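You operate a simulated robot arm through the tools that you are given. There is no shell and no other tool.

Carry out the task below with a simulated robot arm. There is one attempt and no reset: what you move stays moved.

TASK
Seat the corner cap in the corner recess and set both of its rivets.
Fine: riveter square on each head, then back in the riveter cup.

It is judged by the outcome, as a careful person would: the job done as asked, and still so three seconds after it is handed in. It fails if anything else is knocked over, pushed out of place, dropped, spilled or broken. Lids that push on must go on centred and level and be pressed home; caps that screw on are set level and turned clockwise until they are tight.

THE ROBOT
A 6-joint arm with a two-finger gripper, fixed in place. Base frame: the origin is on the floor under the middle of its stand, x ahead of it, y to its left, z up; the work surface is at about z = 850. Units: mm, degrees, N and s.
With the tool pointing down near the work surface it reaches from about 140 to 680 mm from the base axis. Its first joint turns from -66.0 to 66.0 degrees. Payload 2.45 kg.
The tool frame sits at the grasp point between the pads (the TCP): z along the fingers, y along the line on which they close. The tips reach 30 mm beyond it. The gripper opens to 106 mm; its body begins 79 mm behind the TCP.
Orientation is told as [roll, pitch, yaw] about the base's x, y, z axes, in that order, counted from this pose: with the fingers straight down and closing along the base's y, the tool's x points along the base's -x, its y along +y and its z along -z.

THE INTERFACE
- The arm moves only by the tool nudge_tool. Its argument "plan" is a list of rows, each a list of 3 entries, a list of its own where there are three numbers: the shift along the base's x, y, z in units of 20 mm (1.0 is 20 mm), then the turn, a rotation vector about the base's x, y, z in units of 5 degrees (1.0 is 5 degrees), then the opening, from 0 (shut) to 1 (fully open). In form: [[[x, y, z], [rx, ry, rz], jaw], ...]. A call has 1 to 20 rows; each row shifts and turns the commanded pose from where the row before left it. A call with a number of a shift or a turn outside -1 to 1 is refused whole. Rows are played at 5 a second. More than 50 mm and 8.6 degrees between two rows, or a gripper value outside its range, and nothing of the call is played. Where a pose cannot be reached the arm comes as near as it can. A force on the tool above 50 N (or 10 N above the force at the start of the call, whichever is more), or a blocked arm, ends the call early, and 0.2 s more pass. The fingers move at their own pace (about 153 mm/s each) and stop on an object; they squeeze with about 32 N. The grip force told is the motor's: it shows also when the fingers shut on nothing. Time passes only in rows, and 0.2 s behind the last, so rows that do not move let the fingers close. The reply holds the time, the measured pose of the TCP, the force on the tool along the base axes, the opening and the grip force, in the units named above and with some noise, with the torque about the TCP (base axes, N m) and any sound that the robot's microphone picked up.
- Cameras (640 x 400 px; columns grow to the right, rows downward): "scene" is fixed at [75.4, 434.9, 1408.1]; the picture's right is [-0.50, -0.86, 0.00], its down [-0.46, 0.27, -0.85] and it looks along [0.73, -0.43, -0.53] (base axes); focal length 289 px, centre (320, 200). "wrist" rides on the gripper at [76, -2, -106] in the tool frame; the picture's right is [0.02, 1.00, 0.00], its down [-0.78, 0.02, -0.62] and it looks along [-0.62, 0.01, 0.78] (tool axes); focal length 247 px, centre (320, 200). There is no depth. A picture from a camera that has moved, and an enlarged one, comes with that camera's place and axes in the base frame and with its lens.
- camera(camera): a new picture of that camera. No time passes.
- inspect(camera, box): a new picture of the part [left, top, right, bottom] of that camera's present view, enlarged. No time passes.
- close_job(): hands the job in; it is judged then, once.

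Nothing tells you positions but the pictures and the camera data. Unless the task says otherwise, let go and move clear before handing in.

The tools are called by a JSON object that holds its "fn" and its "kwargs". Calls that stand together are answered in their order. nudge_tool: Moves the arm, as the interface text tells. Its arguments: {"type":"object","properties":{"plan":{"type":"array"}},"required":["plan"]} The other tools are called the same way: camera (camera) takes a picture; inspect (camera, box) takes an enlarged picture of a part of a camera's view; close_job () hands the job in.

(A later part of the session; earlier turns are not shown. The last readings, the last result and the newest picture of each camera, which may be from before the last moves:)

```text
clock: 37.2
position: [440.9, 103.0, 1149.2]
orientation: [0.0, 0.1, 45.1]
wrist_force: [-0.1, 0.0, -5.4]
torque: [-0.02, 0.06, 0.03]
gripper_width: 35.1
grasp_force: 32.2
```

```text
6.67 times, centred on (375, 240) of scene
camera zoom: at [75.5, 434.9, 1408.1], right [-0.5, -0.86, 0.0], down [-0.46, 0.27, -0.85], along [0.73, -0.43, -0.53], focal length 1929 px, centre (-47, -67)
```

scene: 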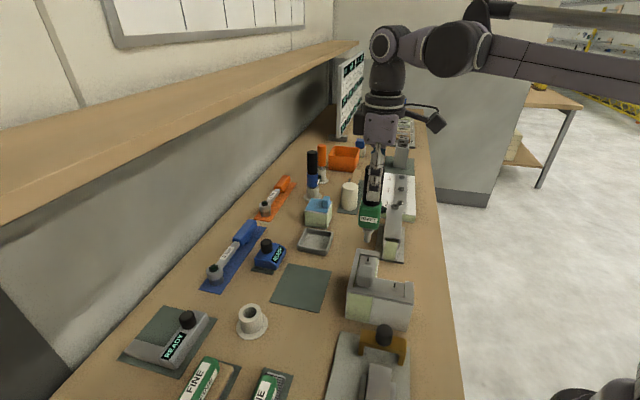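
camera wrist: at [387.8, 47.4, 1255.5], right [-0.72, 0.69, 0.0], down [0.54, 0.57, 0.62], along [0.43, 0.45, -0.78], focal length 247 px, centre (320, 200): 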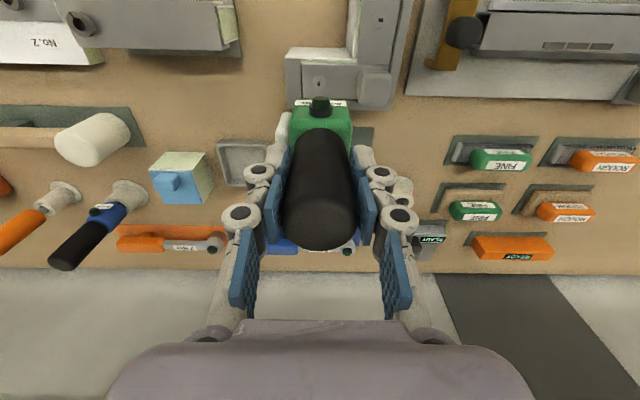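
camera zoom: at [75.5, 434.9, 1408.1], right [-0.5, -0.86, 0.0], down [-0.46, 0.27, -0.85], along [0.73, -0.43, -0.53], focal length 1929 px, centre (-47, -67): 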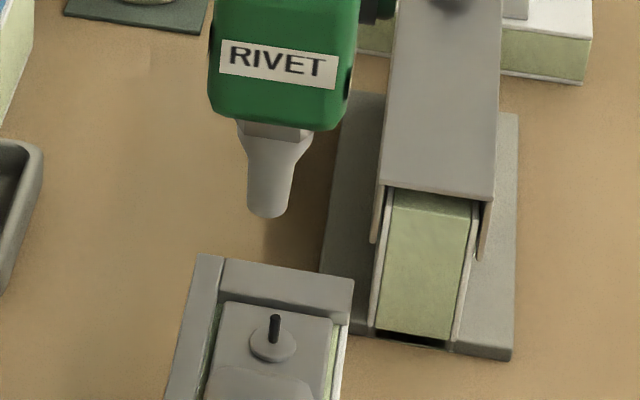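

The first rivet is at about q = -240.3, s = 379.7. By the wrist and scene views, the nose is off by roughly 1.6 mm in one direction and 5 mm in the other. I'll correct and lower to about 20 mm above the mandrel.

{"fn": "nudge_tool", "kwargs": {"plan": [[[-0.07, -0.125, -0.3], [0, 0, 0], 0.0], [[-0.07, -0.125, -0.4], [0, 0, 0], 0.0], [[0, 0, -0.7], [0, 0, 0], 0.0], [[0, 0, 0], [0, 0, 0], 0.0]]}}

{"fn": "inspect", "kwargs": {"camera": "wrist", "box": [272, 40, 400, 120]}}

{"fn": "inspect", "kwargs": {"camera": "scene", "box": [350, 210, 400, 270]}}

{"fn": "inspect", "kwargs": {"camera": "scene", "box": [340, 150, 400, 270]}}

```text
clock: 38.2
position: [439.9, 96.4, 1120.7]
orientation: [0.0, 0.0, 45.0]
wrist_force: [-0.2, -0.9, -5.5]
torque: [0.02, 0.03, 0.03]
gripper_width: 35.4
grasp_force: 31.9
```

```text
5.00 times, centred on (336, 80) of wrist
camera zoom: at [385.8, 41.1, 1227.5], right [-0.72, 0.69, 0.0], down [0.54, 0.57, 0.62], along [0.43, 0.45, -0.78], focal length 1235 px, centre (240, 800)
```

zoom: 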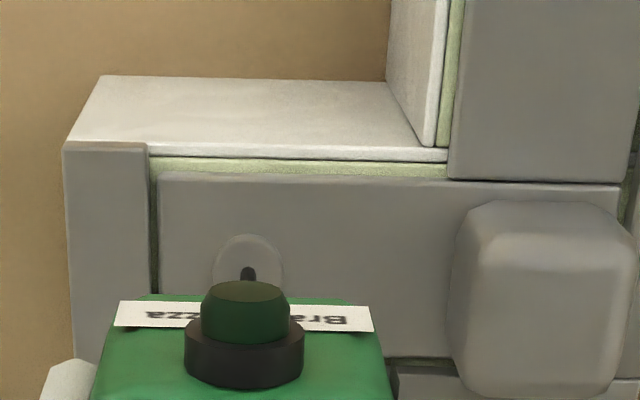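

```text
6.67 times, centred on (375, 240) of scene
camera zoom: at [75.5, 434.9, 1408.1], right [-0.5, -0.86, 0.0], down [-0.46, 0.27, -0.85], along [0.73, -0.43, -0.53], focal length 1929 px, centre (-47, -67)
```

zoom: 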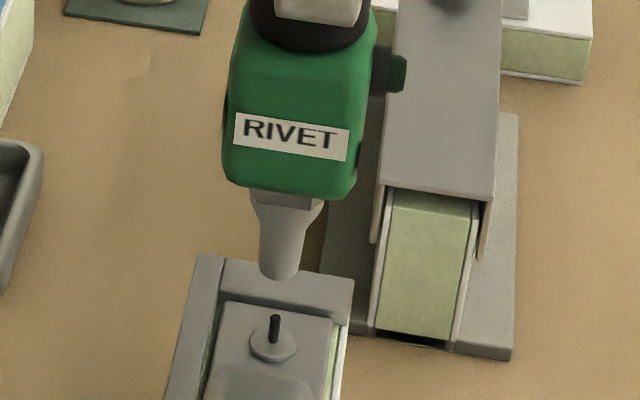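

```text
3.33 times, centred on (370, 210) of scene
camera zoom: at [75.5, 434.9, 1408.1], right [-0.5, -0.86, 0.0], down [-0.46, 0.27, -0.85], along [0.73, -0.43, -0.53], focal length 964 px, centre (153, 167)
```

zoom: 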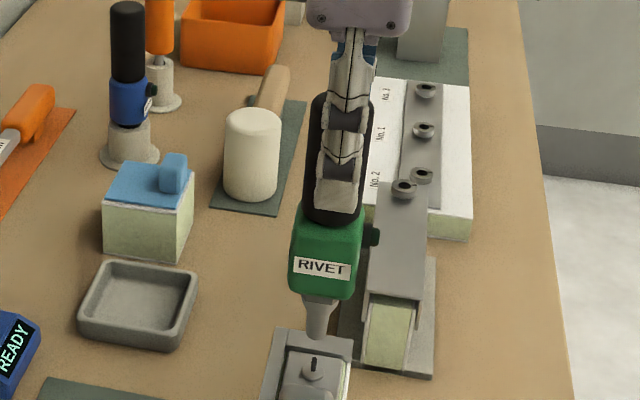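

{"fn": "inspect", "kwargs": {"camera": "scene", "box": [358, 232, 390, 262]}}

{"fn": "inspect", "kwargs": {"camera": "wrist", "box": [304, 80, 336, 100]}}

```text
13.33 times, centred on (374, 247) of scene
camera zoom: at [75.5, 434.9, 1408.1], right [-0.5, -0.86, 0.0], down [-0.46, 0.27, -0.85], along [0.73, -0.43, -0.53], focal length 3858 px, centre (-400, -427)
```

zoom: 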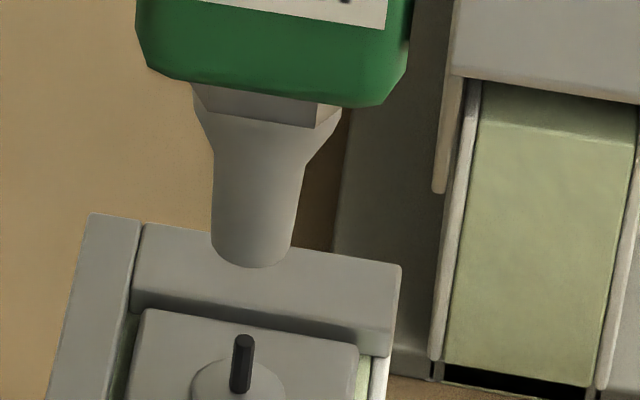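

```text
16.00 times, centred on (320, 90) of wrist
camera zoom: at [385.8, 41.1, 1227.5], right [-0.72, 0.69, 0.0], down [0.54, 0.57, 0.62], along [0.43, 0.45, -0.78], focal length 3952 px, centre (320, 1960)
```

zoom: 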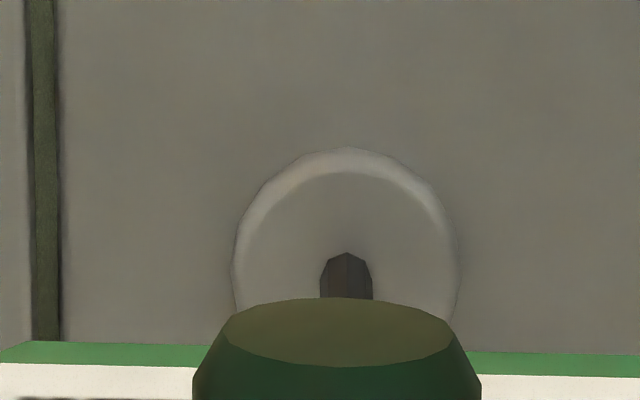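

The nose is nearly over the mandrel. I'll make the small correction and come down to about 8 mm above it.

{"fn": "nudge_tool", "kwargs": {"plan": [[[-0.08, 0.01, -0.2], [0, 0, 0], 0.0], [[0, 0, -0.3], [0, 0, 0], 0.0], [[0, 0, -0.2], [0, 0, 0], 0.0], [[0, 0, 0], [0, 0, 0], 0.0]]}}

{"fn": "inspect", "kwargs": {"camera": "scene", "box": [358, 240, 390, 270]}}

{"fn": "inspect", "kwargs": {"camera": "wrist", "box": [296, 80, 344, 110]}}

{"fn": "inspect", "kwargs": {"camera": "wrist", "box": [250, 120, 390, 260]}}

```text
clock: 39.2
position: [436.5, 94.9, 1105.8]
orientation: [0.1, 0.0, 45.0]
wrist_force: [0.5, 0.2, -4.5]
torque: [0.02, 0.02, 0.0]
gripper_width: 35.5
grasp_force: 32.1
```

```text
13.33 times, centred on (374, 255) of scene
camera zoom: at [75.5, 434.9, 1408.1], right [-0.5, -0.86, 0.0], down [-0.46, 0.27, -0.85], along [0.73, -0.43, -0.53], focal length 3858 px, centre (-400, -533)
```

zoom: 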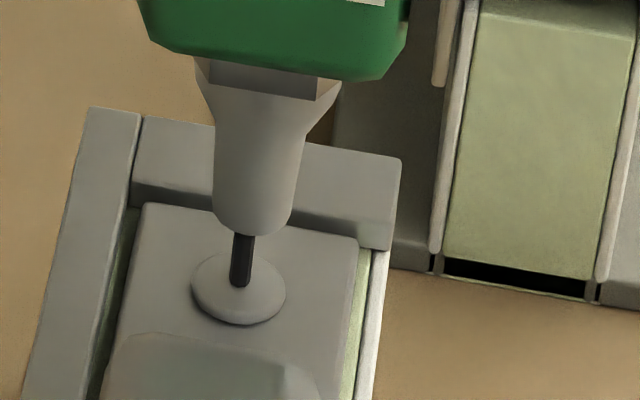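

```text
13.33 times, centred on (320, 95) of wrist
camera zoom: at [383.8, 40.8, 1212.5], right [-0.72, 0.69, 0.0], down [0.54, 0.57, 0.62], along [0.43, 0.45, -0.78], focal length 3293 px, centre (320, 1600)
```

zoom: 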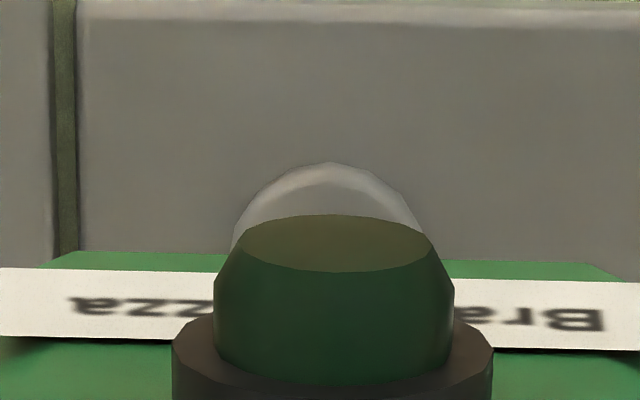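

```text
2.86 times, centred on (320, 190) of wrist
camera zoom: at [383.8, 40.8, 1212.5], right [-0.72, 0.69, 0.0], down [0.54, 0.57, 0.62], along [0.43, 0.45, -0.78], focal length 706 px, centre (320, 229)
```

zoom: 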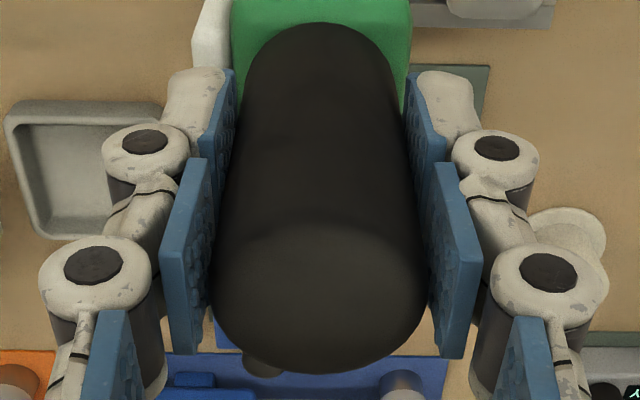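

The mandrel lines up with the nose to within about 0.7 mm. I'll fine-correct and lower so the mandrel enters the nose, watching the forces.

{"fn": "nudge_tool", "kwargs": {"plan": [[[0, 0.04, 0], [0, 0, 0], 0.0], [[0, 0, -0.15], [0, 0, 0], 0.0], [[0, 0, -0.15], [0, 0, 0], 0.0], [[0, 0, 0], [0, 0, 0], 0.0]]}}

{"fn": "inspect", "kwargs": {"camera": "scene", "box": [358, 240, 390, 270]}}

{"fn": "inspect", "kwargs": {"camera": "wrist", "box": [296, 80, 344, 110]}}

```text
clock: 40.2
position: [435.7, 97.1, 1100.9]
orientation: [0.1, 0.0, 45.0]
wrist_force: [0.2, -0.4, -5.2]
torque: [0.0, -0.01, -0.04]
gripper_width: 35.2
grasp_force: 32.2
```

```text
13.33 times, centred on (374, 255) of scene
camera zoom: at [75.5, 434.9, 1408.1], right [-0.5, -0.86, 0.0], down [-0.46, 0.27, -0.85], along [0.73, -0.43, -0.53], focal length 3858 px, centre (-400, -533)
```

zoom: 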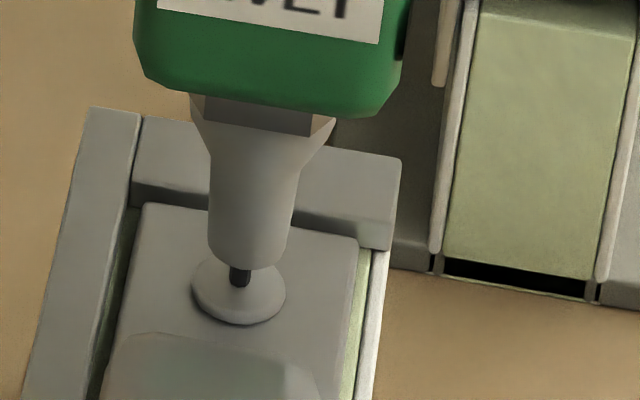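

```text
13.33 times, centred on (320, 95) of wrist
camera zoom: at [382.6, 42.0, 1206.4], right [-0.72, 0.69, 0.0], down [0.54, 0.57, 0.62], along [0.43, 0.45, -0.78], focal length 3293 px, centre (320, 1600)
```

zoom: 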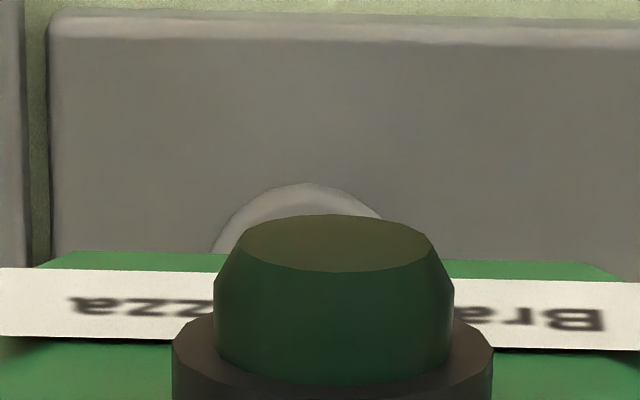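

{"fn": "nudge_tool", "kwargs": {"plan": [[[0.075, -0.007, 0], [0, 0, 0], 0.0], [[0, 0, 0], [0, 0, 0], 0.0]]}}

{"fn": "inspect", "kwargs": {"camera": "scene", "box": [358, 240, 390, 270]}}

{"fn": "inspect", "kwargs": {"camera": "wrist", "box": [296, 80, 344, 110]}}

```text
clock: 40.8
position: [437.4, 97.8, 1099.8]
orientation: [0.0, 0.0, 44.9]
wrist_force: [-0.4, -0.1, -5.6]
torque: [0.01, -0.03, 0.0]
gripper_width: 35.3
grasp_force: 31.4
```

```text
13.33 times, centred on (374, 255) of scene
camera zoom: at [75.5, 434.9, 1408.1], right [-0.5, -0.86, 0.0], down [-0.46, 0.27, -0.85], along [0.73, -0.43, -0.53], focal length 3858 px, centre (-400, -533)
```

zoom: 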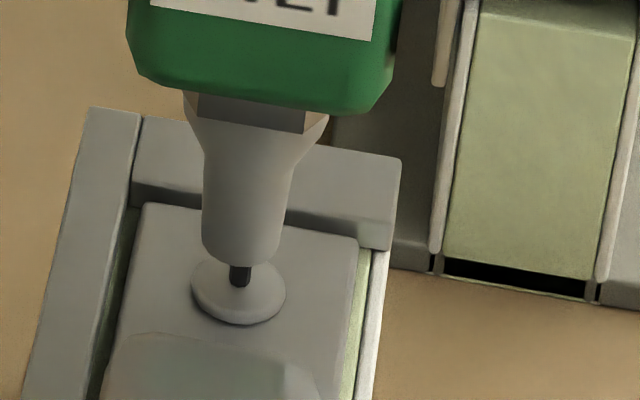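

```text
13.33 times, centred on (320, 95) of wrist
camera zoom: at [384.0, 42.2, 1206.0], right [-0.72, 0.69, 0.0], down [0.54, 0.57, 0.62], along [0.43, 0.45, -0.78], focal length 3293 px, centre (320, 1600)
```

zoom: 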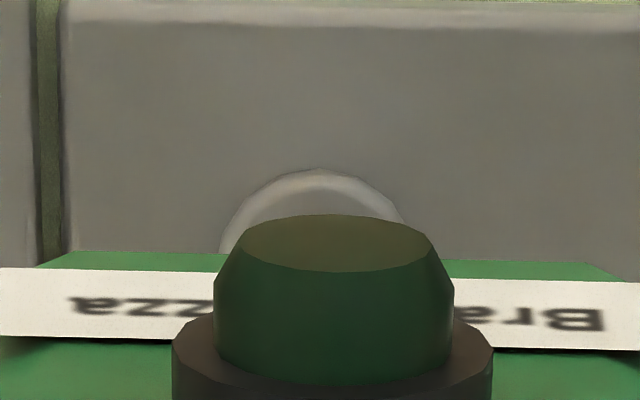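

Alignment is now within about 0.4 mm both ways. Lowering a few mm at a time.

{"fn": "nudge_tool", "kwargs": {"plan": [[[0, -0.02, -0.1], [0, 0, 0], 0.0], [[0, 0, -0.15], [0, 0, 0], 0.0], [[0, 0, 0], [0, 0, 0], 0.0]]}}

{"fn": "inspect", "kwargs": {"camera": "scene", "box": [358, 240, 390, 270]}}

{"fn": "inspect", "kwargs": {"camera": "wrist", "box": [296, 80, 344, 110]}}

```text
clock: 41.6
position: [437.1, 96.7, 1095.0]
orientation: [0.0, 0.0, 45.0]
wrist_force: [-0.1, 0.0, -5.3]
torque: [-0.02, 0.0, -0.01]
gripper_width: 34.9
grasp_force: 32.0
```

```text
13.33 times, centred on (374, 255) of scene
camera zoom: at [75.5, 434.9, 1408.1], right [-0.5, -0.86, 0.0], down [-0.46, 0.27, -0.85], along [0.73, -0.43, -0.53], focal length 3858 px, centre (-400, -533)
```

zoom: 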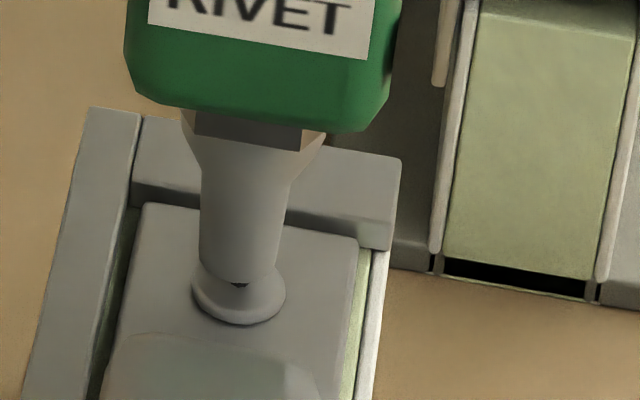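

```text
13.33 times, centred on (320, 95) of wrist
camera zoom: at [384.6, 41.9, 1201.7], right [-0.72, 0.69, 0.0], down [0.54, 0.57, 0.62], along [0.43, 0.45, -0.78], focal length 3293 px, centre (320, 1600)
```

zoom: 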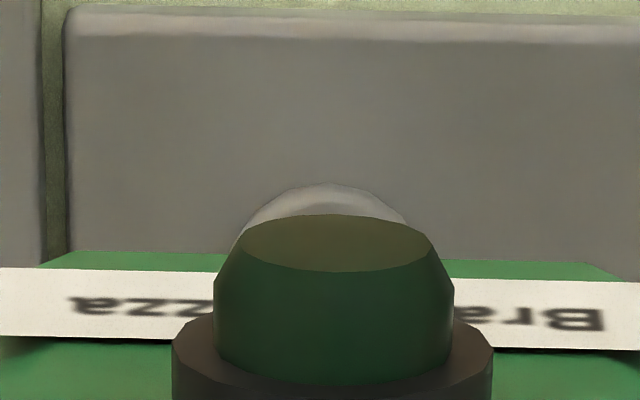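

{"fn": "nudge_tool", "kwargs": {"plan": [[[-0.015, -0.015, -0.1], [0, 0, 0], 0.0], [[0, 0, -0.1], [0, 0, 0], 0.0], [[0, 0, 0], [0, 0, 0], 0.0]]}}

{"fn": "inspect", "kwargs": {"camera": "scene", "box": [358, 240, 390, 270]}}

{"fn": "inspect", "kwargs": {"camera": "wrist", "box": [296, 80, 344, 110]}}

```text
clock: 42.4
position: [438.4, 97.2, 1090.6]
orientation: [0.0, 0.0, 45.0]
wrist_force: [-0.5, -0.5, -5.6]
torque: [-0.01, 0.05, 0.0]
gripper_width: 35.1
grasp_force: 31.6
```

```text
13.33 times, centred on (374, 255) of scene
camera zoom: at [75.5, 434.9, 1408.1], right [-0.5, -0.86, 0.0], down [-0.46, 0.27, -0.85], along [0.73, -0.43, -0.53], focal length 3858 px, centre (-400, -533)
```

zoom: 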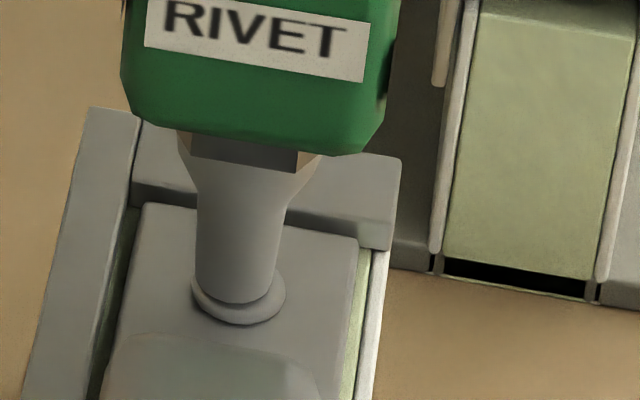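

```text
13.33 times, centred on (320, 95) of wrist
camera zoom: at [384.6, 42.2, 1197.2], right [-0.72, 0.69, 0.0], down [0.54, 0.57, 0.62], along [0.43, 0.45, -0.78], focal length 3293 px, centre (320, 1600)
```

zoom: 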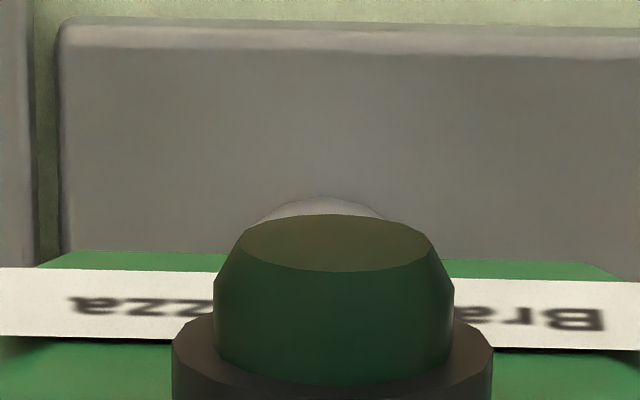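

{"fn": "nudge_tool", "kwargs": {"plan": [[[-0.03, -0.03, 0], [0, 0, 0], 0.0], [[0, 0, -0.05], [0, 0, 0], 0.0], [[0, 0, 0], [0, 0, 0], 0.0]]}}

{"fn": "inspect", "kwargs": {"camera": "scene", "box": [358, 240, 390, 270]}}

{"fn": "inspect", "kwargs": {"camera": "wrist", "box": [296, 80, 344, 110]}}

```text
clock: 43.2
position: [437.5, 96.7, 1090.1]
orientation: [0.0, 0.1, 45.0]
wrist_force: [1.3, -0.9, 3.2]
torque: [-0.09, -0.2, 0.02]
gripper_width: 35.1
grasp_force: 31.8
```

```text
13.33 times, centred on (374, 255) of scene
camera zoom: at [75.4, 434.8, 1408.2], right [-0.5, -0.86, 0.0], down [-0.46, 0.27, -0.85], along [0.73, -0.43, -0.53], focal length 3858 px, centre (-400, -533)
```

zoom: 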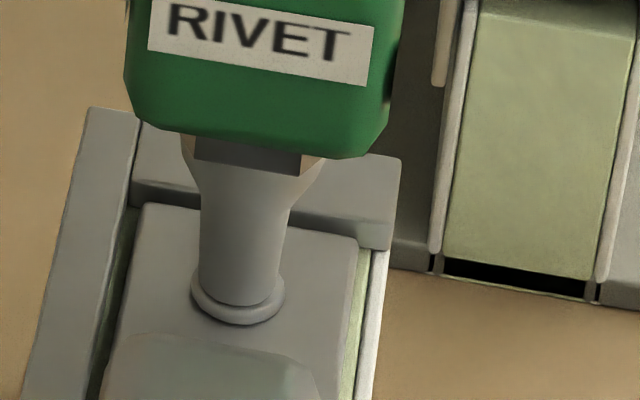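

```text
13.33 times, centred on (320, 95) of wrist
camera zoom: at [383.9, 41.8, 1196.7], right [-0.72, 0.69, 0.0], down [0.54, 0.57, 0.62], along [0.43, 0.45, -0.78], focal length 3293 px, centre (320, 1600)
```

zoom: 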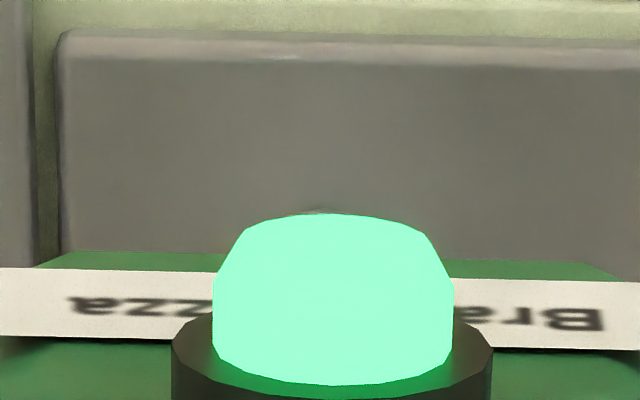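

The indicator on the riveter lit green as the nose seated on the head with light contact. I'll hold here for a moment and watch what it reports.

{"fn": "nudge_tool", "kwargs": {"plan": [[[0, 0, 0], [0, 0, 0], 0.0], [[0, 0, 0], [0, 0, 0], 0.0], [[0, 0, 0], [0, 0, 0], 0.0], [[0, 0, 0], [0, 0, 0], 0.0]]}}

{"fn": "inspect", "kwargs": {"camera": "scene", "box": [358, 230, 390, 270]}}

{"fn": "inspect", "kwargs": {"camera": "wrist", "box": [260, 60, 380, 140]}}

```text
clock: 44.2
position: [437.0, 97.0, 1089.5]
orientation: [0.0, 0.0, 45.0]
wrist_force: [1.2, -1.0, 9.4]
torque: [-0.07, -0.11, -0.01]
gripper_width: 35.2
grasp_force: 32.0
```

```text
10.00 times, centred on (374, 250) of scene
camera zoom: at [75.3, 434.8, 1408.2], right [-0.5, -0.86, 0.0], down [-0.46, 0.27, -0.85], along [0.73, -0.43, -0.53], focal length 2894 px, centre (-220, -300)
```

zoom: 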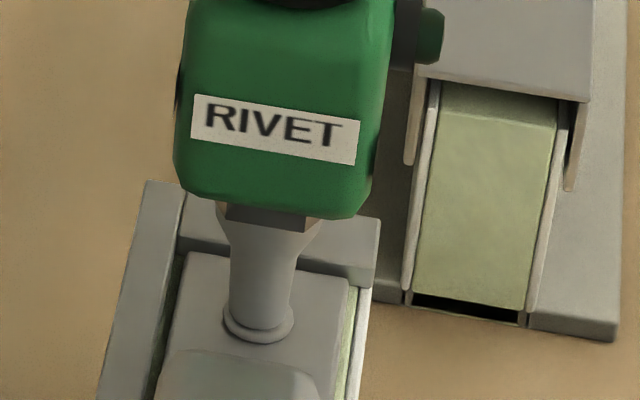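

```text
5.00 times, centred on (320, 100) of wrist
camera zoom: at [383.8, 41.9, 1196.6], right [-0.72, 0.69, 0.0], down [0.54, 0.57, 0.62], along [0.43, 0.45, -0.78], focal length 1235 px, centre (320, 700)
```

zoom: 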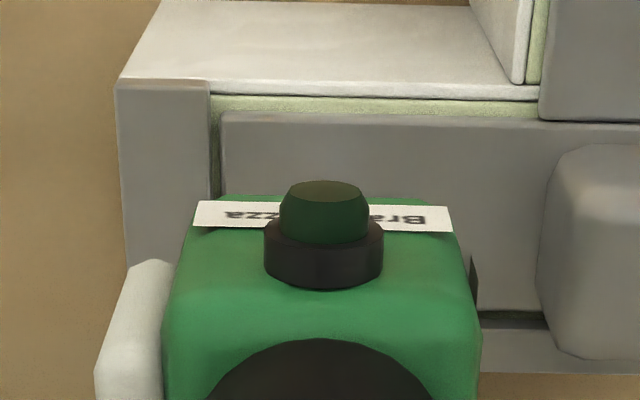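

The light went off again while contact continues at about 15 N. I'll check whether it blinks or changes with a little more press.

{"fn": "nudge_tool", "kwargs": {"plan": [[[0, 0, 0], [0, 0, 0], 0.0], [[0, 0, 0], [0, 0, 0], 0.0]]}}

{"fn": "inspect", "kwargs": {"camera": "wrist", "box": [260, 60, 380, 140]}}

{"fn": "inspect", "kwargs": {"camera": "scene", "box": [364, 250, 384, 266]}}

```text
clock: 44.8
position: [436.4, 97.1, 1089.4]
orientation: [0.0, 0.0, 45.0]
wrist_force: [0.9, -1.2, 12.2]
torque: [-0.05, -0.13, 0.0]
gripper_width: 35.4
grasp_force: 32.7
```

```text
5.00 times, centred on (320, 100) of wrist
camera zoom: at [383.8, 41.9, 1196.6], right [-0.72, 0.69, 0.0], down [0.54, 0.57, 0.62], along [0.43, 0.45, -0.78], focal length 1235 px, centre (320, 700)
```

zoom: 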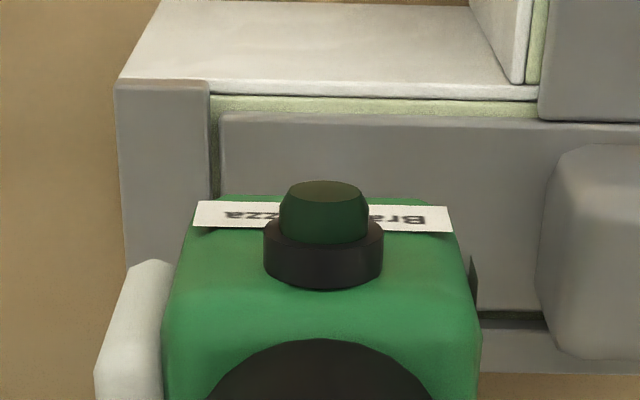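

```text
16.00 times, centred on (374, 258) of scene
camera zoom: at [75.2, 434.8, 1408.2], right [-0.5, -0.86, 0.0], down [-0.46, 0.27, -0.85], along [0.73, -0.43, -0.53], focal length 4630 px, centre (-544, -728)
```

zoom: 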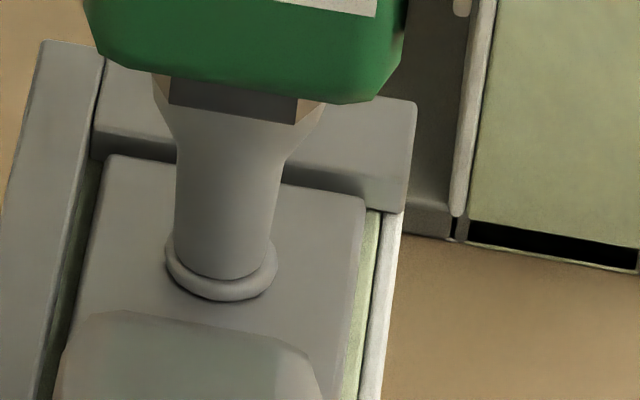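

The light flashed once and then went off, which may mean the rivet was pulled. I'll raise straight up a little and look at the mandrel.

{"fn": "nudge_tool", "kwargs": {"plan": [[[0, 0, 0.1], [0, 0, 0], 0.0], [[0, 0, 0.3], [0, 0, 0], 0.0], [[0, 0, 0.5], [0, 0, 0], 0.0], [[0, 0, 0.3], [0, 0, 0], 0.0], [[0, 0, 0], [0, 0, 0], 0.0]]}}

{"fn": "inspect", "kwargs": {"camera": "scene", "box": [358, 235, 390, 270]}}

{"fn": "inspect", "kwargs": {"camera": "wrist", "box": [272, 40, 400, 120]}}

```text
clock: 46.0
position: [437.8, 96.9, 1114.0]
orientation: [0.0, 0.0, 45.0]
wrist_force: [0.3, 0.2, -5.6]
torque: [0.01, 0.01, 0.01]
gripper_width: 35.2
grasp_force: 32.7
```

```text
11.43 times, centred on (374, 252) of scene
camera zoom: at [75.5, 434.9, 1408.1], right [-0.5, -0.86, 0.0], down [-0.46, 0.27, -0.85], along [0.73, -0.43, -0.53], focal length 3307 px, centre (-297, -400)
```

zoom: 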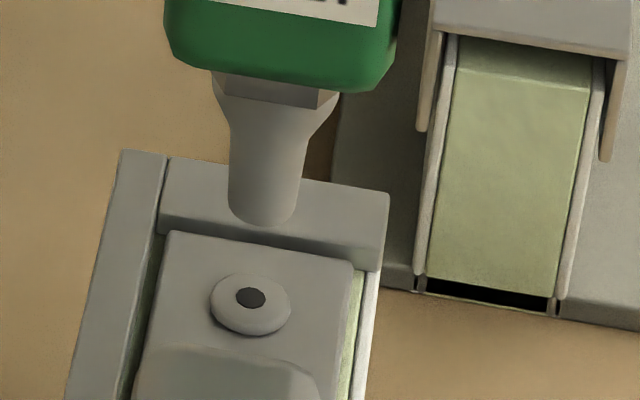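

```text
5.00 times, centred on (336, 80) of wrist
camera zoom: at [384.3, 41.1, 1220.4], right [-0.72, 0.69, 0.0], down [0.54, 0.57, 0.62], along [0.43, 0.45, -0.78], focal length 1235 px, centre (240, 800)
```

zoom: 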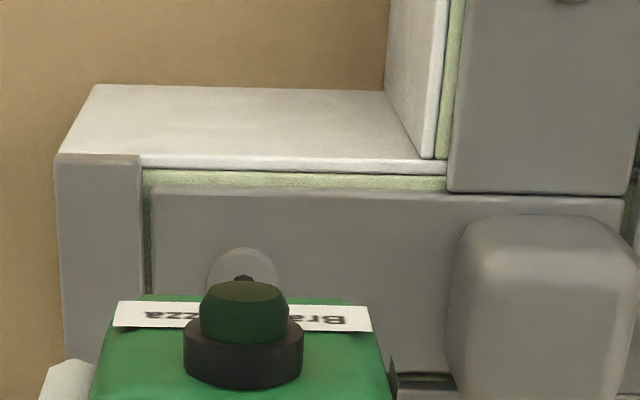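

The mandrel is gone and a flush stub is left, so the first rivet is set. Next I'll raise to clear the boss and move 86 mm over to the second rivet.

{"fn": "nudge_tool", "kwargs": {"plan": [[[0, 0, 0.8], [0, 0, 0], 0.0], [[-0.6, 0.01, 0.2], [0, 0, 0], 0.0], [[-0.9, 0.01, 0], [0, 0, 0], 0.0], [[-0.9, 0.01, 0], [0, 0, 0], 0.0], [[-0.9, 0.01, 0], [0, 0, 0], 0.0], [[-0.7, 0.01, 0], [0, 0, 0], 0.0], [[-0.28, 0, 0], [0, 0, 0], 0.0], [[0, 0, 0], [0, 0, 0], 0.0]]}}

{"fn": "camera", "kwargs": {"camera": "wrist"}}

{"fn": "inspect", "kwargs": {"camera": "wrist", "box": [272, 40, 400, 120]}}

{"fn": "inspect", "kwargs": {"camera": "scene", "box": [360, 230, 424, 310]}}

```text
clock: 47.8
position: [352.3, 96.0, 1134.5]
orientation: [0.0, 0.1, 45.0]
wrist_force: [0.8, 0.5, -5.9]
torque: [-0.03, -0.02, 0.01]
gripper_width: 35.3
grasp_force: 31.8
```

```text
taken
camera wrist: at [298.6, 40.9, 1241.2], right [-0.72, 0.69, 0.0], down [0.54, 0.57, 0.62], along [0.43, 0.45, -0.78], focal length 247 px, centre (320, 200)
```

wrist: 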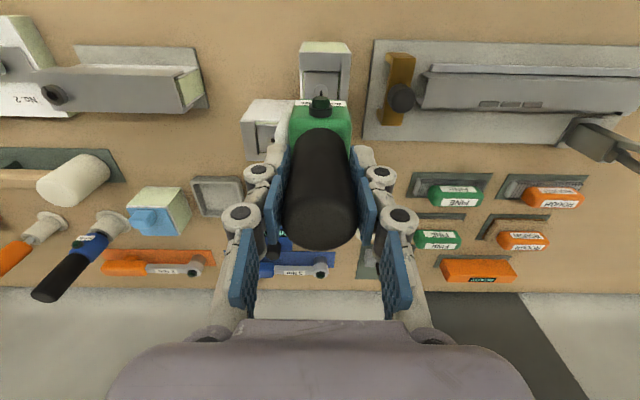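

```text
5.00 times, centred on (336, 80) of wrist
camera zoom: at [298.6, 40.9, 1241.2], right [-0.72, 0.69, 0.0], down [0.54, 0.57, 0.62], along [0.43, 0.45, -0.78], focal length 1235 px, centre (240, 800)
```

zoom: 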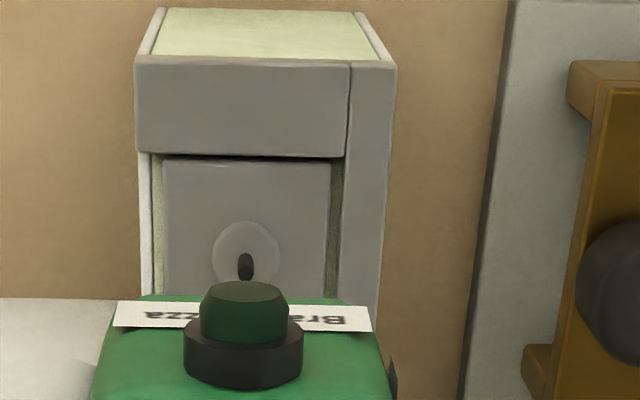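

```text
5.00 times, centred on (392, 270) of scene
camera zoom: at [75.4, 434.9, 1408.1], right [-0.5, -0.86, 0.0], down [-0.46, 0.27, -0.85], along [0.73, -0.43, -0.53], focal length 1447 px, centre (-40, -150)
```

zoom: 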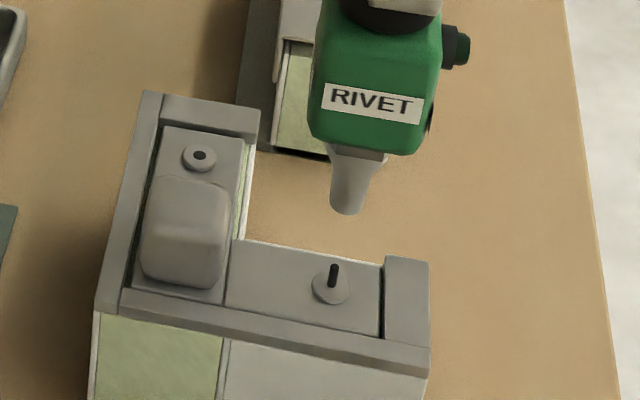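

The second rivet is only about 1 mm off. I'll correct and descend to about 12 mm above the mandrel.

{"fn": "nudge_tool", "kwargs": {"plan": [[[-0.04, 0.025, -0.2], [0, 0, 0], 0.0], [[0, 0, -0.5], [0, 0, 0], 0.0], [[0, 0, -0.4], [0, 0, 0], 0.0], [[0, 0, 0], [0, 0, 0], 0.0]]}}

{"fn": "inspect", "kwargs": {"camera": "scene", "box": [384, 255, 416, 285]}}

{"fn": "inspect", "kwargs": {"camera": "wrist", "box": [296, 80, 344, 110]}}

```text
clock: 48.8
position: [350.3, 94.5, 1113.3]
orientation: [0.0, -0.1, 45.0]
wrist_force: [0.3, 0.5, -5.3]
torque: [-0.03, 0.01, 0.05]
gripper_width: 35.5
grasp_force: 32.3
```

```text
13.33 times, centred on (400, 270) of scene
camera zoom: at [75.4, 434.9, 1408.1], right [-0.5, -0.86, 0.0], down [-0.46, 0.27, -0.85], along [0.73, -0.43, -0.53], focal length 3858 px, centre (-747, -733)
```

zoom: 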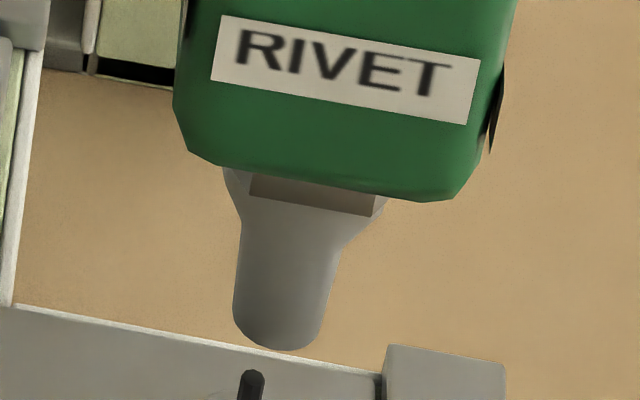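

```text
13.33 times, centred on (320, 95) of wrist
camera zoom: at [296.9, 39.7, 1219.3], right [-0.72, 0.69, 0.0], down [0.54, 0.57, 0.62], along [0.43, 0.45, -0.78], focal length 3293 px, centre (320, 1600)
```

zoom: 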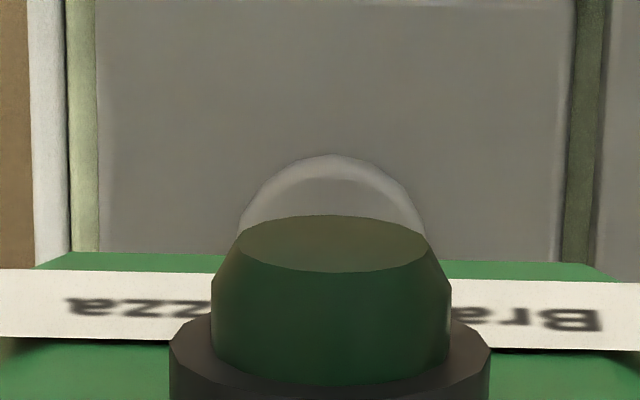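

{"fn": "nudge_tool", "kwargs": {"plan": [[[0.05, 0.09, 0], [0, 0, 0], 0.0], [[0, 0, -0.3], [0, 0, 0], 0.0], [[0, 0, 0], [0, 0, 0], 0.0]]}}

{"fn": "inspect", "kwargs": {"camera": "scene", "box": [384, 260, 416, 290]}}

{"fn": "inspect", "kwargs": {"camera": "wrist", "box": [296, 80, 344, 110]}}

```text
clock: 49.6
position: [350.7, 97.4, 1107.4]
orientation: [0.1, 0.0, 44.9]
wrist_force: [-0.7, -0.8, -5.1]
torque: [0.01, 0.03, 0.04]
gripper_width: 35.4
grasp_force: 32.1
```

```text
13.33 times, centred on (400, 275) of scene
camera zoom: at [75.4, 434.9, 1408.1], right [-0.5, -0.86, 0.0], down [-0.46, 0.27, -0.85], along [0.73, -0.43, -0.53], focal length 3858 px, centre (-747, -800)
```

zoom: 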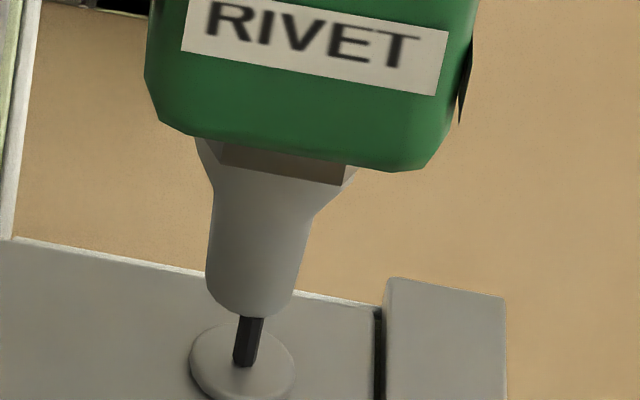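

```text
13.33 times, centred on (320, 95) of wrist
camera zoom: at [298.0, 43.0, 1212.9], right [-0.72, 0.69, 0.0], down [0.54, 0.57, 0.62], along [0.43, 0.45, -0.78], focal length 3293 px, centre (320, 1600)
```

zoom: 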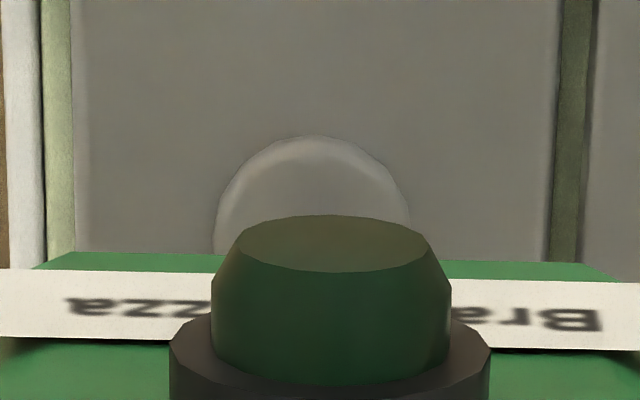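

{"fn": "nudge_tool", "kwargs": {"plan": [[[0.009, -0.05, 0], [0, 0, 0], 0.0], [[0, 0, -0.1], [0, 0, 0], 0.0], [[0, 0, 0], [0, 0, 0], 0.0]]}}

{"fn": "inspect", "kwargs": {"camera": "scene", "box": [384, 260, 416, 290]}}

{"fn": "inspect", "kwargs": {"camera": "wrist", "box": [296, 80, 344, 110]}}

```text
clock: 50.4
position: [351.8, 96.8, 1104.0]
orientation: [-0.1, -0.1, 45.0]
wrist_force: [1.2, 0.4, -5.7]
torque: [-0.02, 0.01, -0.03]
gripper_width: 35.2
grasp_force: 31.7
```

```text
13.33 times, centred on (400, 275) of scene
camera zoom: at [75.4, 434.9, 1408.1], right [-0.5, -0.86, 0.0], down [-0.46, 0.27, -0.85], along [0.73, -0.43, -0.53], focal length 3858 px, centre (-747, -800)
```

zoom: 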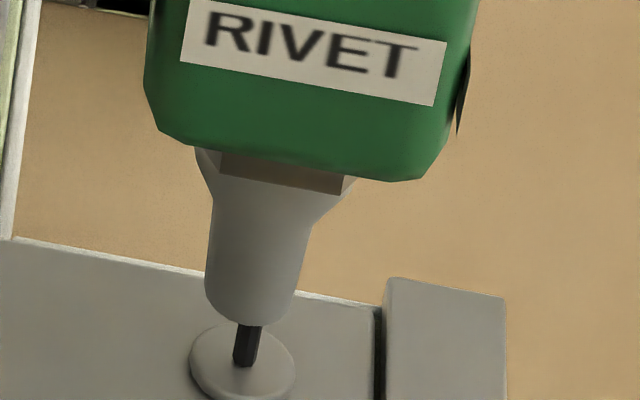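

```text
13.33 times, centred on (320, 95) of wrist
camera zoom: at [298.4, 42.3, 1210.3], right [-0.72, 0.69, 0.0], down [0.54, 0.57, 0.62], along [0.43, 0.45, -0.78], focal length 3293 px, centre (320, 1600)
```

zoom: 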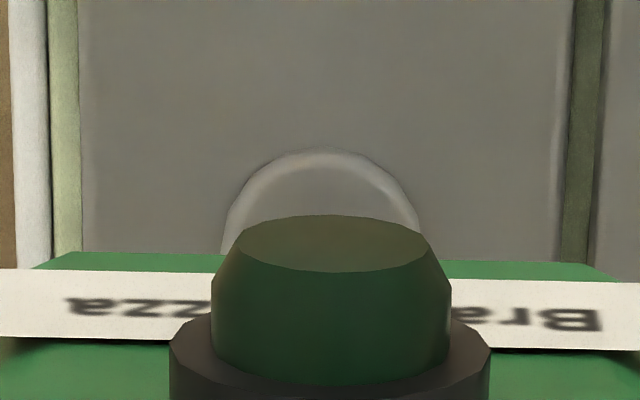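

{"fn": "nudge_tool", "kwargs": {"plan": [[[-0.02, -0.02, -0.1], [0, 0, 0], 0.0], [[0, 0, -0.15], [0, 0, 0], 0.0], [[0, 0, 0], [0, 0, 0], 0.0]]}}

{"fn": "inspect", "kwargs": {"camera": "scene", "box": [384, 260, 416, 290]}}

{"fn": "inspect", "kwargs": {"camera": "wrist", "box": [296, 80, 344, 110]}}

```text
clock: 51.2
position: [351.0, 96.1, 1098.5]
orientation: [0.0, 0.0, 45.0]
wrist_force: [0.6, -0.6, -5.7]
torque: [-0.01, 0.01, 0.02]
gripper_width: 35.4
grasp_force: 32.1
```

```text
13.33 times, centred on (400, 275) of scene
camera zoom: at [75.4, 434.9, 1408.1], right [-0.5, -0.86, 0.0], down [-0.46, 0.27, -0.85], along [0.73, -0.43, -0.53], focal length 3858 px, centre (-747, -800)
```

zoom: 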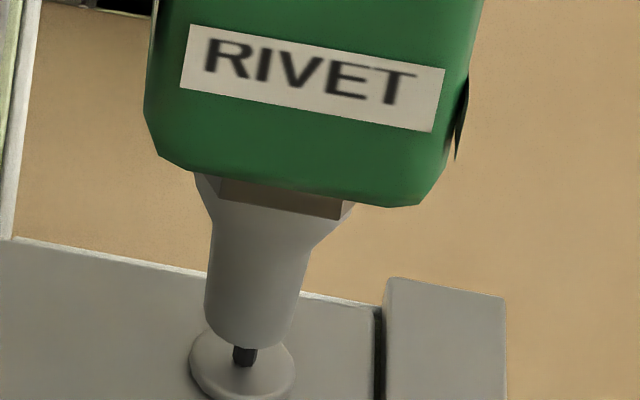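

```text
13.33 times, centred on (320, 95) of wrist
camera zoom: at [298.1, 41.8, 1205.3], right [-0.72, 0.69, 0.0], down [0.54, 0.57, 0.62], along [0.43, 0.45, -0.78], focal length 3293 px, centre (320, 1600)
```

zoom: 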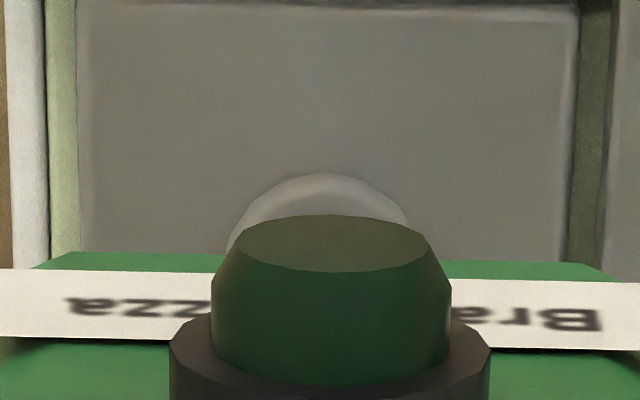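

It's lined up well in both views. Continuing down.

{"fn": "nudge_tool", "kwargs": {"plan": [[[0, 0, -0.12], [0, 0, 0], 0.0], [[0, 0, -0.12], [0, 0, 0], 0.0], [[0, 0, 0], [0, 0, 0], 0.0]]}}

{"fn": "inspect", "kwargs": {"camera": "scene", "box": [384, 260, 416, 290]}}

{"fn": "inspect", "kwargs": {"camera": "wrist", "box": [296, 80, 344, 110]}}

```text
clock: 52.0
position: [350.7, 96.6, 1093.9]
orientation: [-0.1, 0.1, 45.0]
wrist_force: [-0.1, -0.2, -4.8]
torque: [0.0, 0.0, 0.0]
gripper_width: 35.1
grasp_force: 31.9
```

```text
13.33 times, centred on (400, 275) of scene
camera zoom: at [75.4, 434.9, 1408.1], right [-0.5, -0.86, 0.0], down [-0.46, 0.27, -0.85], along [0.73, -0.43, -0.53], focal length 3858 px, centre (-747, -800)
```

zoom: 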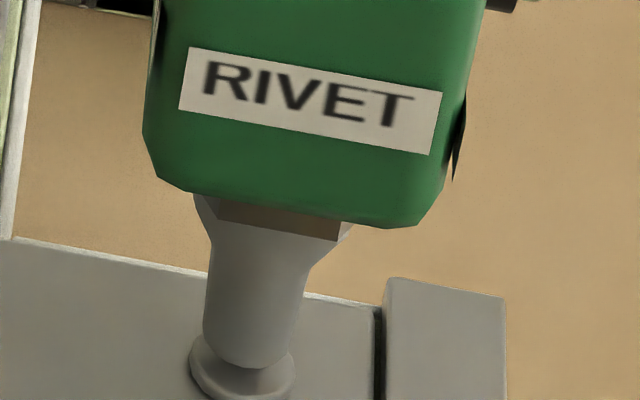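

```text
13.33 times, centred on (320, 95) of wrist
camera zoom: at [298.2, 41.1, 1200.6], right [-0.72, 0.69, 0.0], down [0.54, 0.57, 0.62], along [0.43, 0.45, -0.78], focal length 3293 px, centre (320, 1600)
```

zoom: 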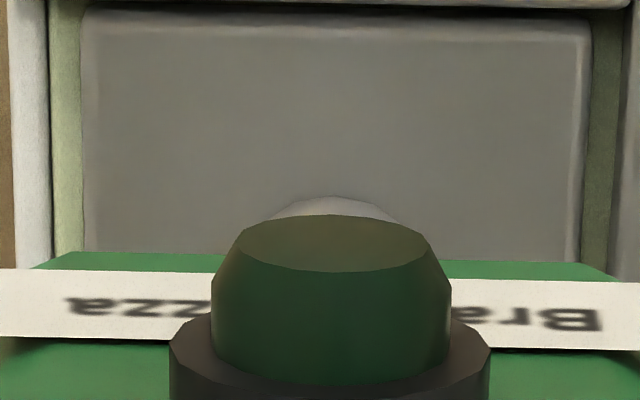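

{"fn": "nudge_tool", "kwargs": {"plan": [[[-0.015, 0.035, 0], [0, 0, 0], 0.0], [[0, 0, -0.06], [0, 0, 0], 0.0], [[0, 0, 0], [0, 0, 0], 0.0]]}}

{"fn": "inspect", "kwargs": {"camera": "scene", "box": [384, 260, 416, 290]}}

{"fn": "inspect", "kwargs": {"camera": "wrist", "box": [296, 80, 344, 110]}}

```text
clock: 52.8
position: [350.8, 96.8, 1093.5]
orientation: [0.0, 0.0, 45.0]
wrist_force: [-0.8, 0.3, -5.7]
torque: [-0.02, -0.01, -0.03]
gripper_width: 35.2
grasp_force: 31.8
```

```text
13.33 times, centred on (400, 275) of scene
camera zoom: at [75.4, 434.9, 1408.1], right [-0.5, -0.86, 0.0], down [-0.46, 0.27, -0.85], along [0.73, -0.43, -0.53], focal length 3858 px, centre (-747, -800)
```

zoom: 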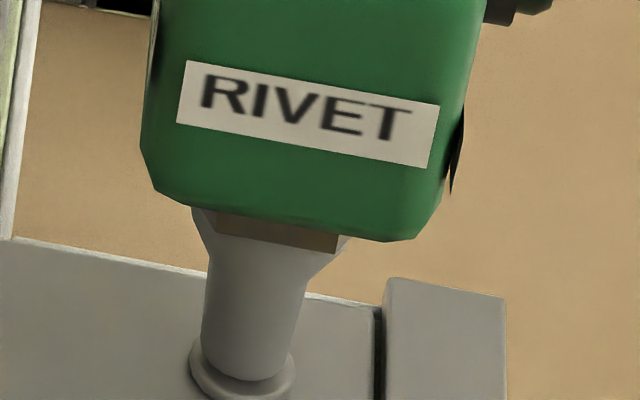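

```text
13.33 times, centred on (320, 95) of wrist
camera zoom: at [297.4, 42.0, 1199.1], right [-0.72, 0.69, 0.0], down [0.54, 0.57, 0.62], along [0.43, 0.45, -0.78], focal length 3293 px, centre (320, 1600)
```

zoom: 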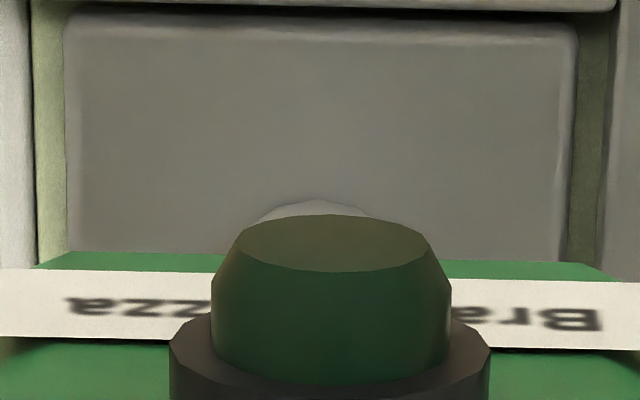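

{"fn": "nudge_tool", "kwargs": {"plan": [[[0.045, 0.005, 0], [0, 0, 0], 0.0], [[0, 0, 0], [0, 0, 0], 0.0]]}}

{"fn": "inspect", "kwargs": {"camera": "scene", "box": [384, 260, 416, 290]}}

{"fn": "inspect", "kwargs": {"camera": "wrist", "box": [296, 80, 344, 110]}}

```text
clock: 53.4
position: [351.1, 97.2, 1092.9]
orientation: [0.0, 0.0, 45.0]
wrist_force: [0.0, -0.2, -5.2]
torque: [-0.05, 0.0, 0.0]
gripper_width: 35.4
grasp_force: 32.4
```

```text
13.33 times, centred on (400, 275) of scene
camera zoom: at [75.4, 434.9, 1408.1], right [-0.5, -0.86, 0.0], down [-0.46, 0.27, -0.85], along [0.73, -0.43, -0.53], focal length 3858 px, centre (-747, -800)
```

zoom: 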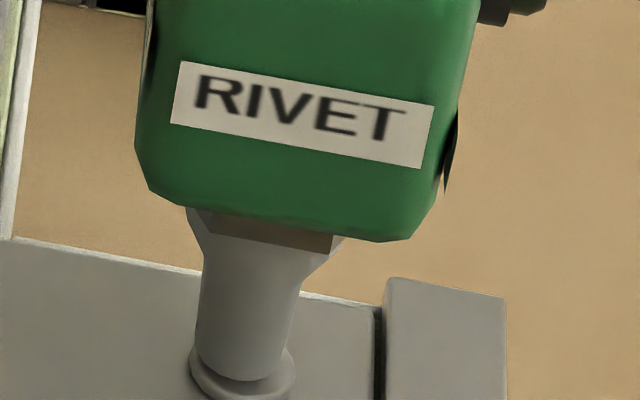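

```text
13.33 times, centred on (320, 95) of wrist
camera zoom: at [297.9, 42.6, 1199.0], right [-0.72, 0.69, 0.0], down [0.54, 0.57, 0.62], along [0.43, 0.45, -0.78], focal length 3293 px, centre (320, 1600)
```

zoom: 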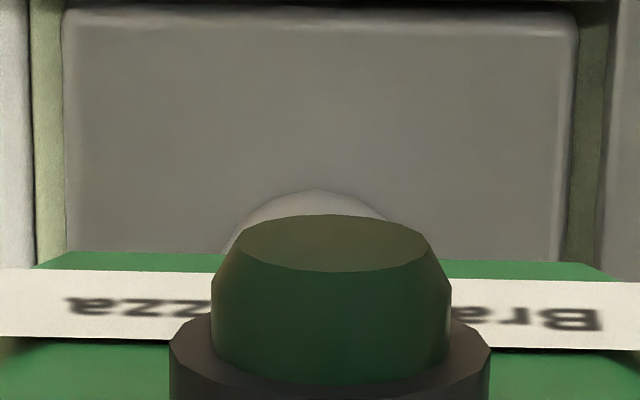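

{"fn": "nudge_tool", "kwargs": {"plan": [[[0.022, -0.022, 0], [0, 0, 0], 0.0], [[0, 0, -0.05], [0, 0, 0], 0.0], [[0, 0, 0], [0, 0, 0], 0.0]]}}

{"fn": "inspect", "kwargs": {"camera": "scene", "box": [384, 260, 416, 290]}}

{"fn": "inspect", "kwargs": {"camera": "wrist", "box": [296, 80, 344, 110]}}

```text
clock: 54.2
position: [350.5, 97.4, 1092.2]
orientation: [-0.1, 0.0, 45.0]
wrist_force: [-0.4, -0.2, -5.5]
torque: [-0.02, 0.03, 0.0]
gripper_width: 35.3
grasp_force: 32.1
```

```text
13.33 times, centred on (400, 275) of scene
camera zoom: at [75.4, 434.9, 1408.1], right [-0.5, -0.86, 0.0], down [-0.46, 0.27, -0.85], along [0.73, -0.43, -0.53], focal length 3858 px, centre (-747, -800)
```

zoom: 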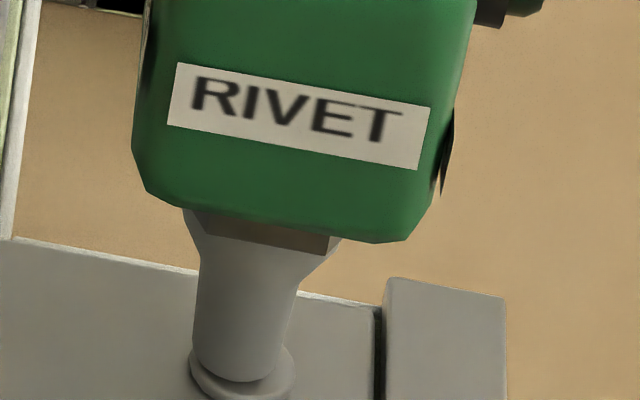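

```text
13.33 times, centred on (320, 95) of wrist
camera zoom: at [298.3, 42.7, 1198.4], right [-0.72, 0.69, 0.0], down [0.54, 0.57, 0.62], along [0.43, 0.45, -0.78], focal length 3293 px, centre (320, 1600)
```

zoom: 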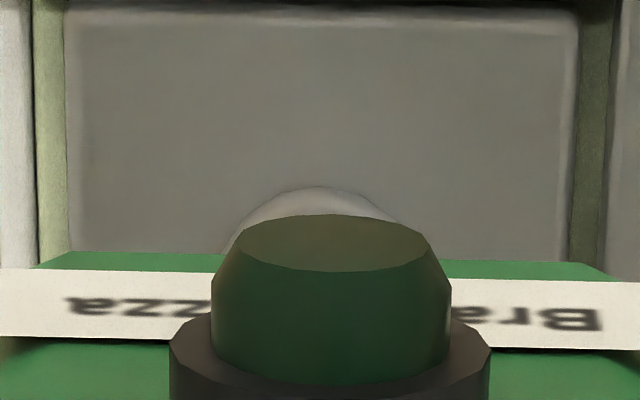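

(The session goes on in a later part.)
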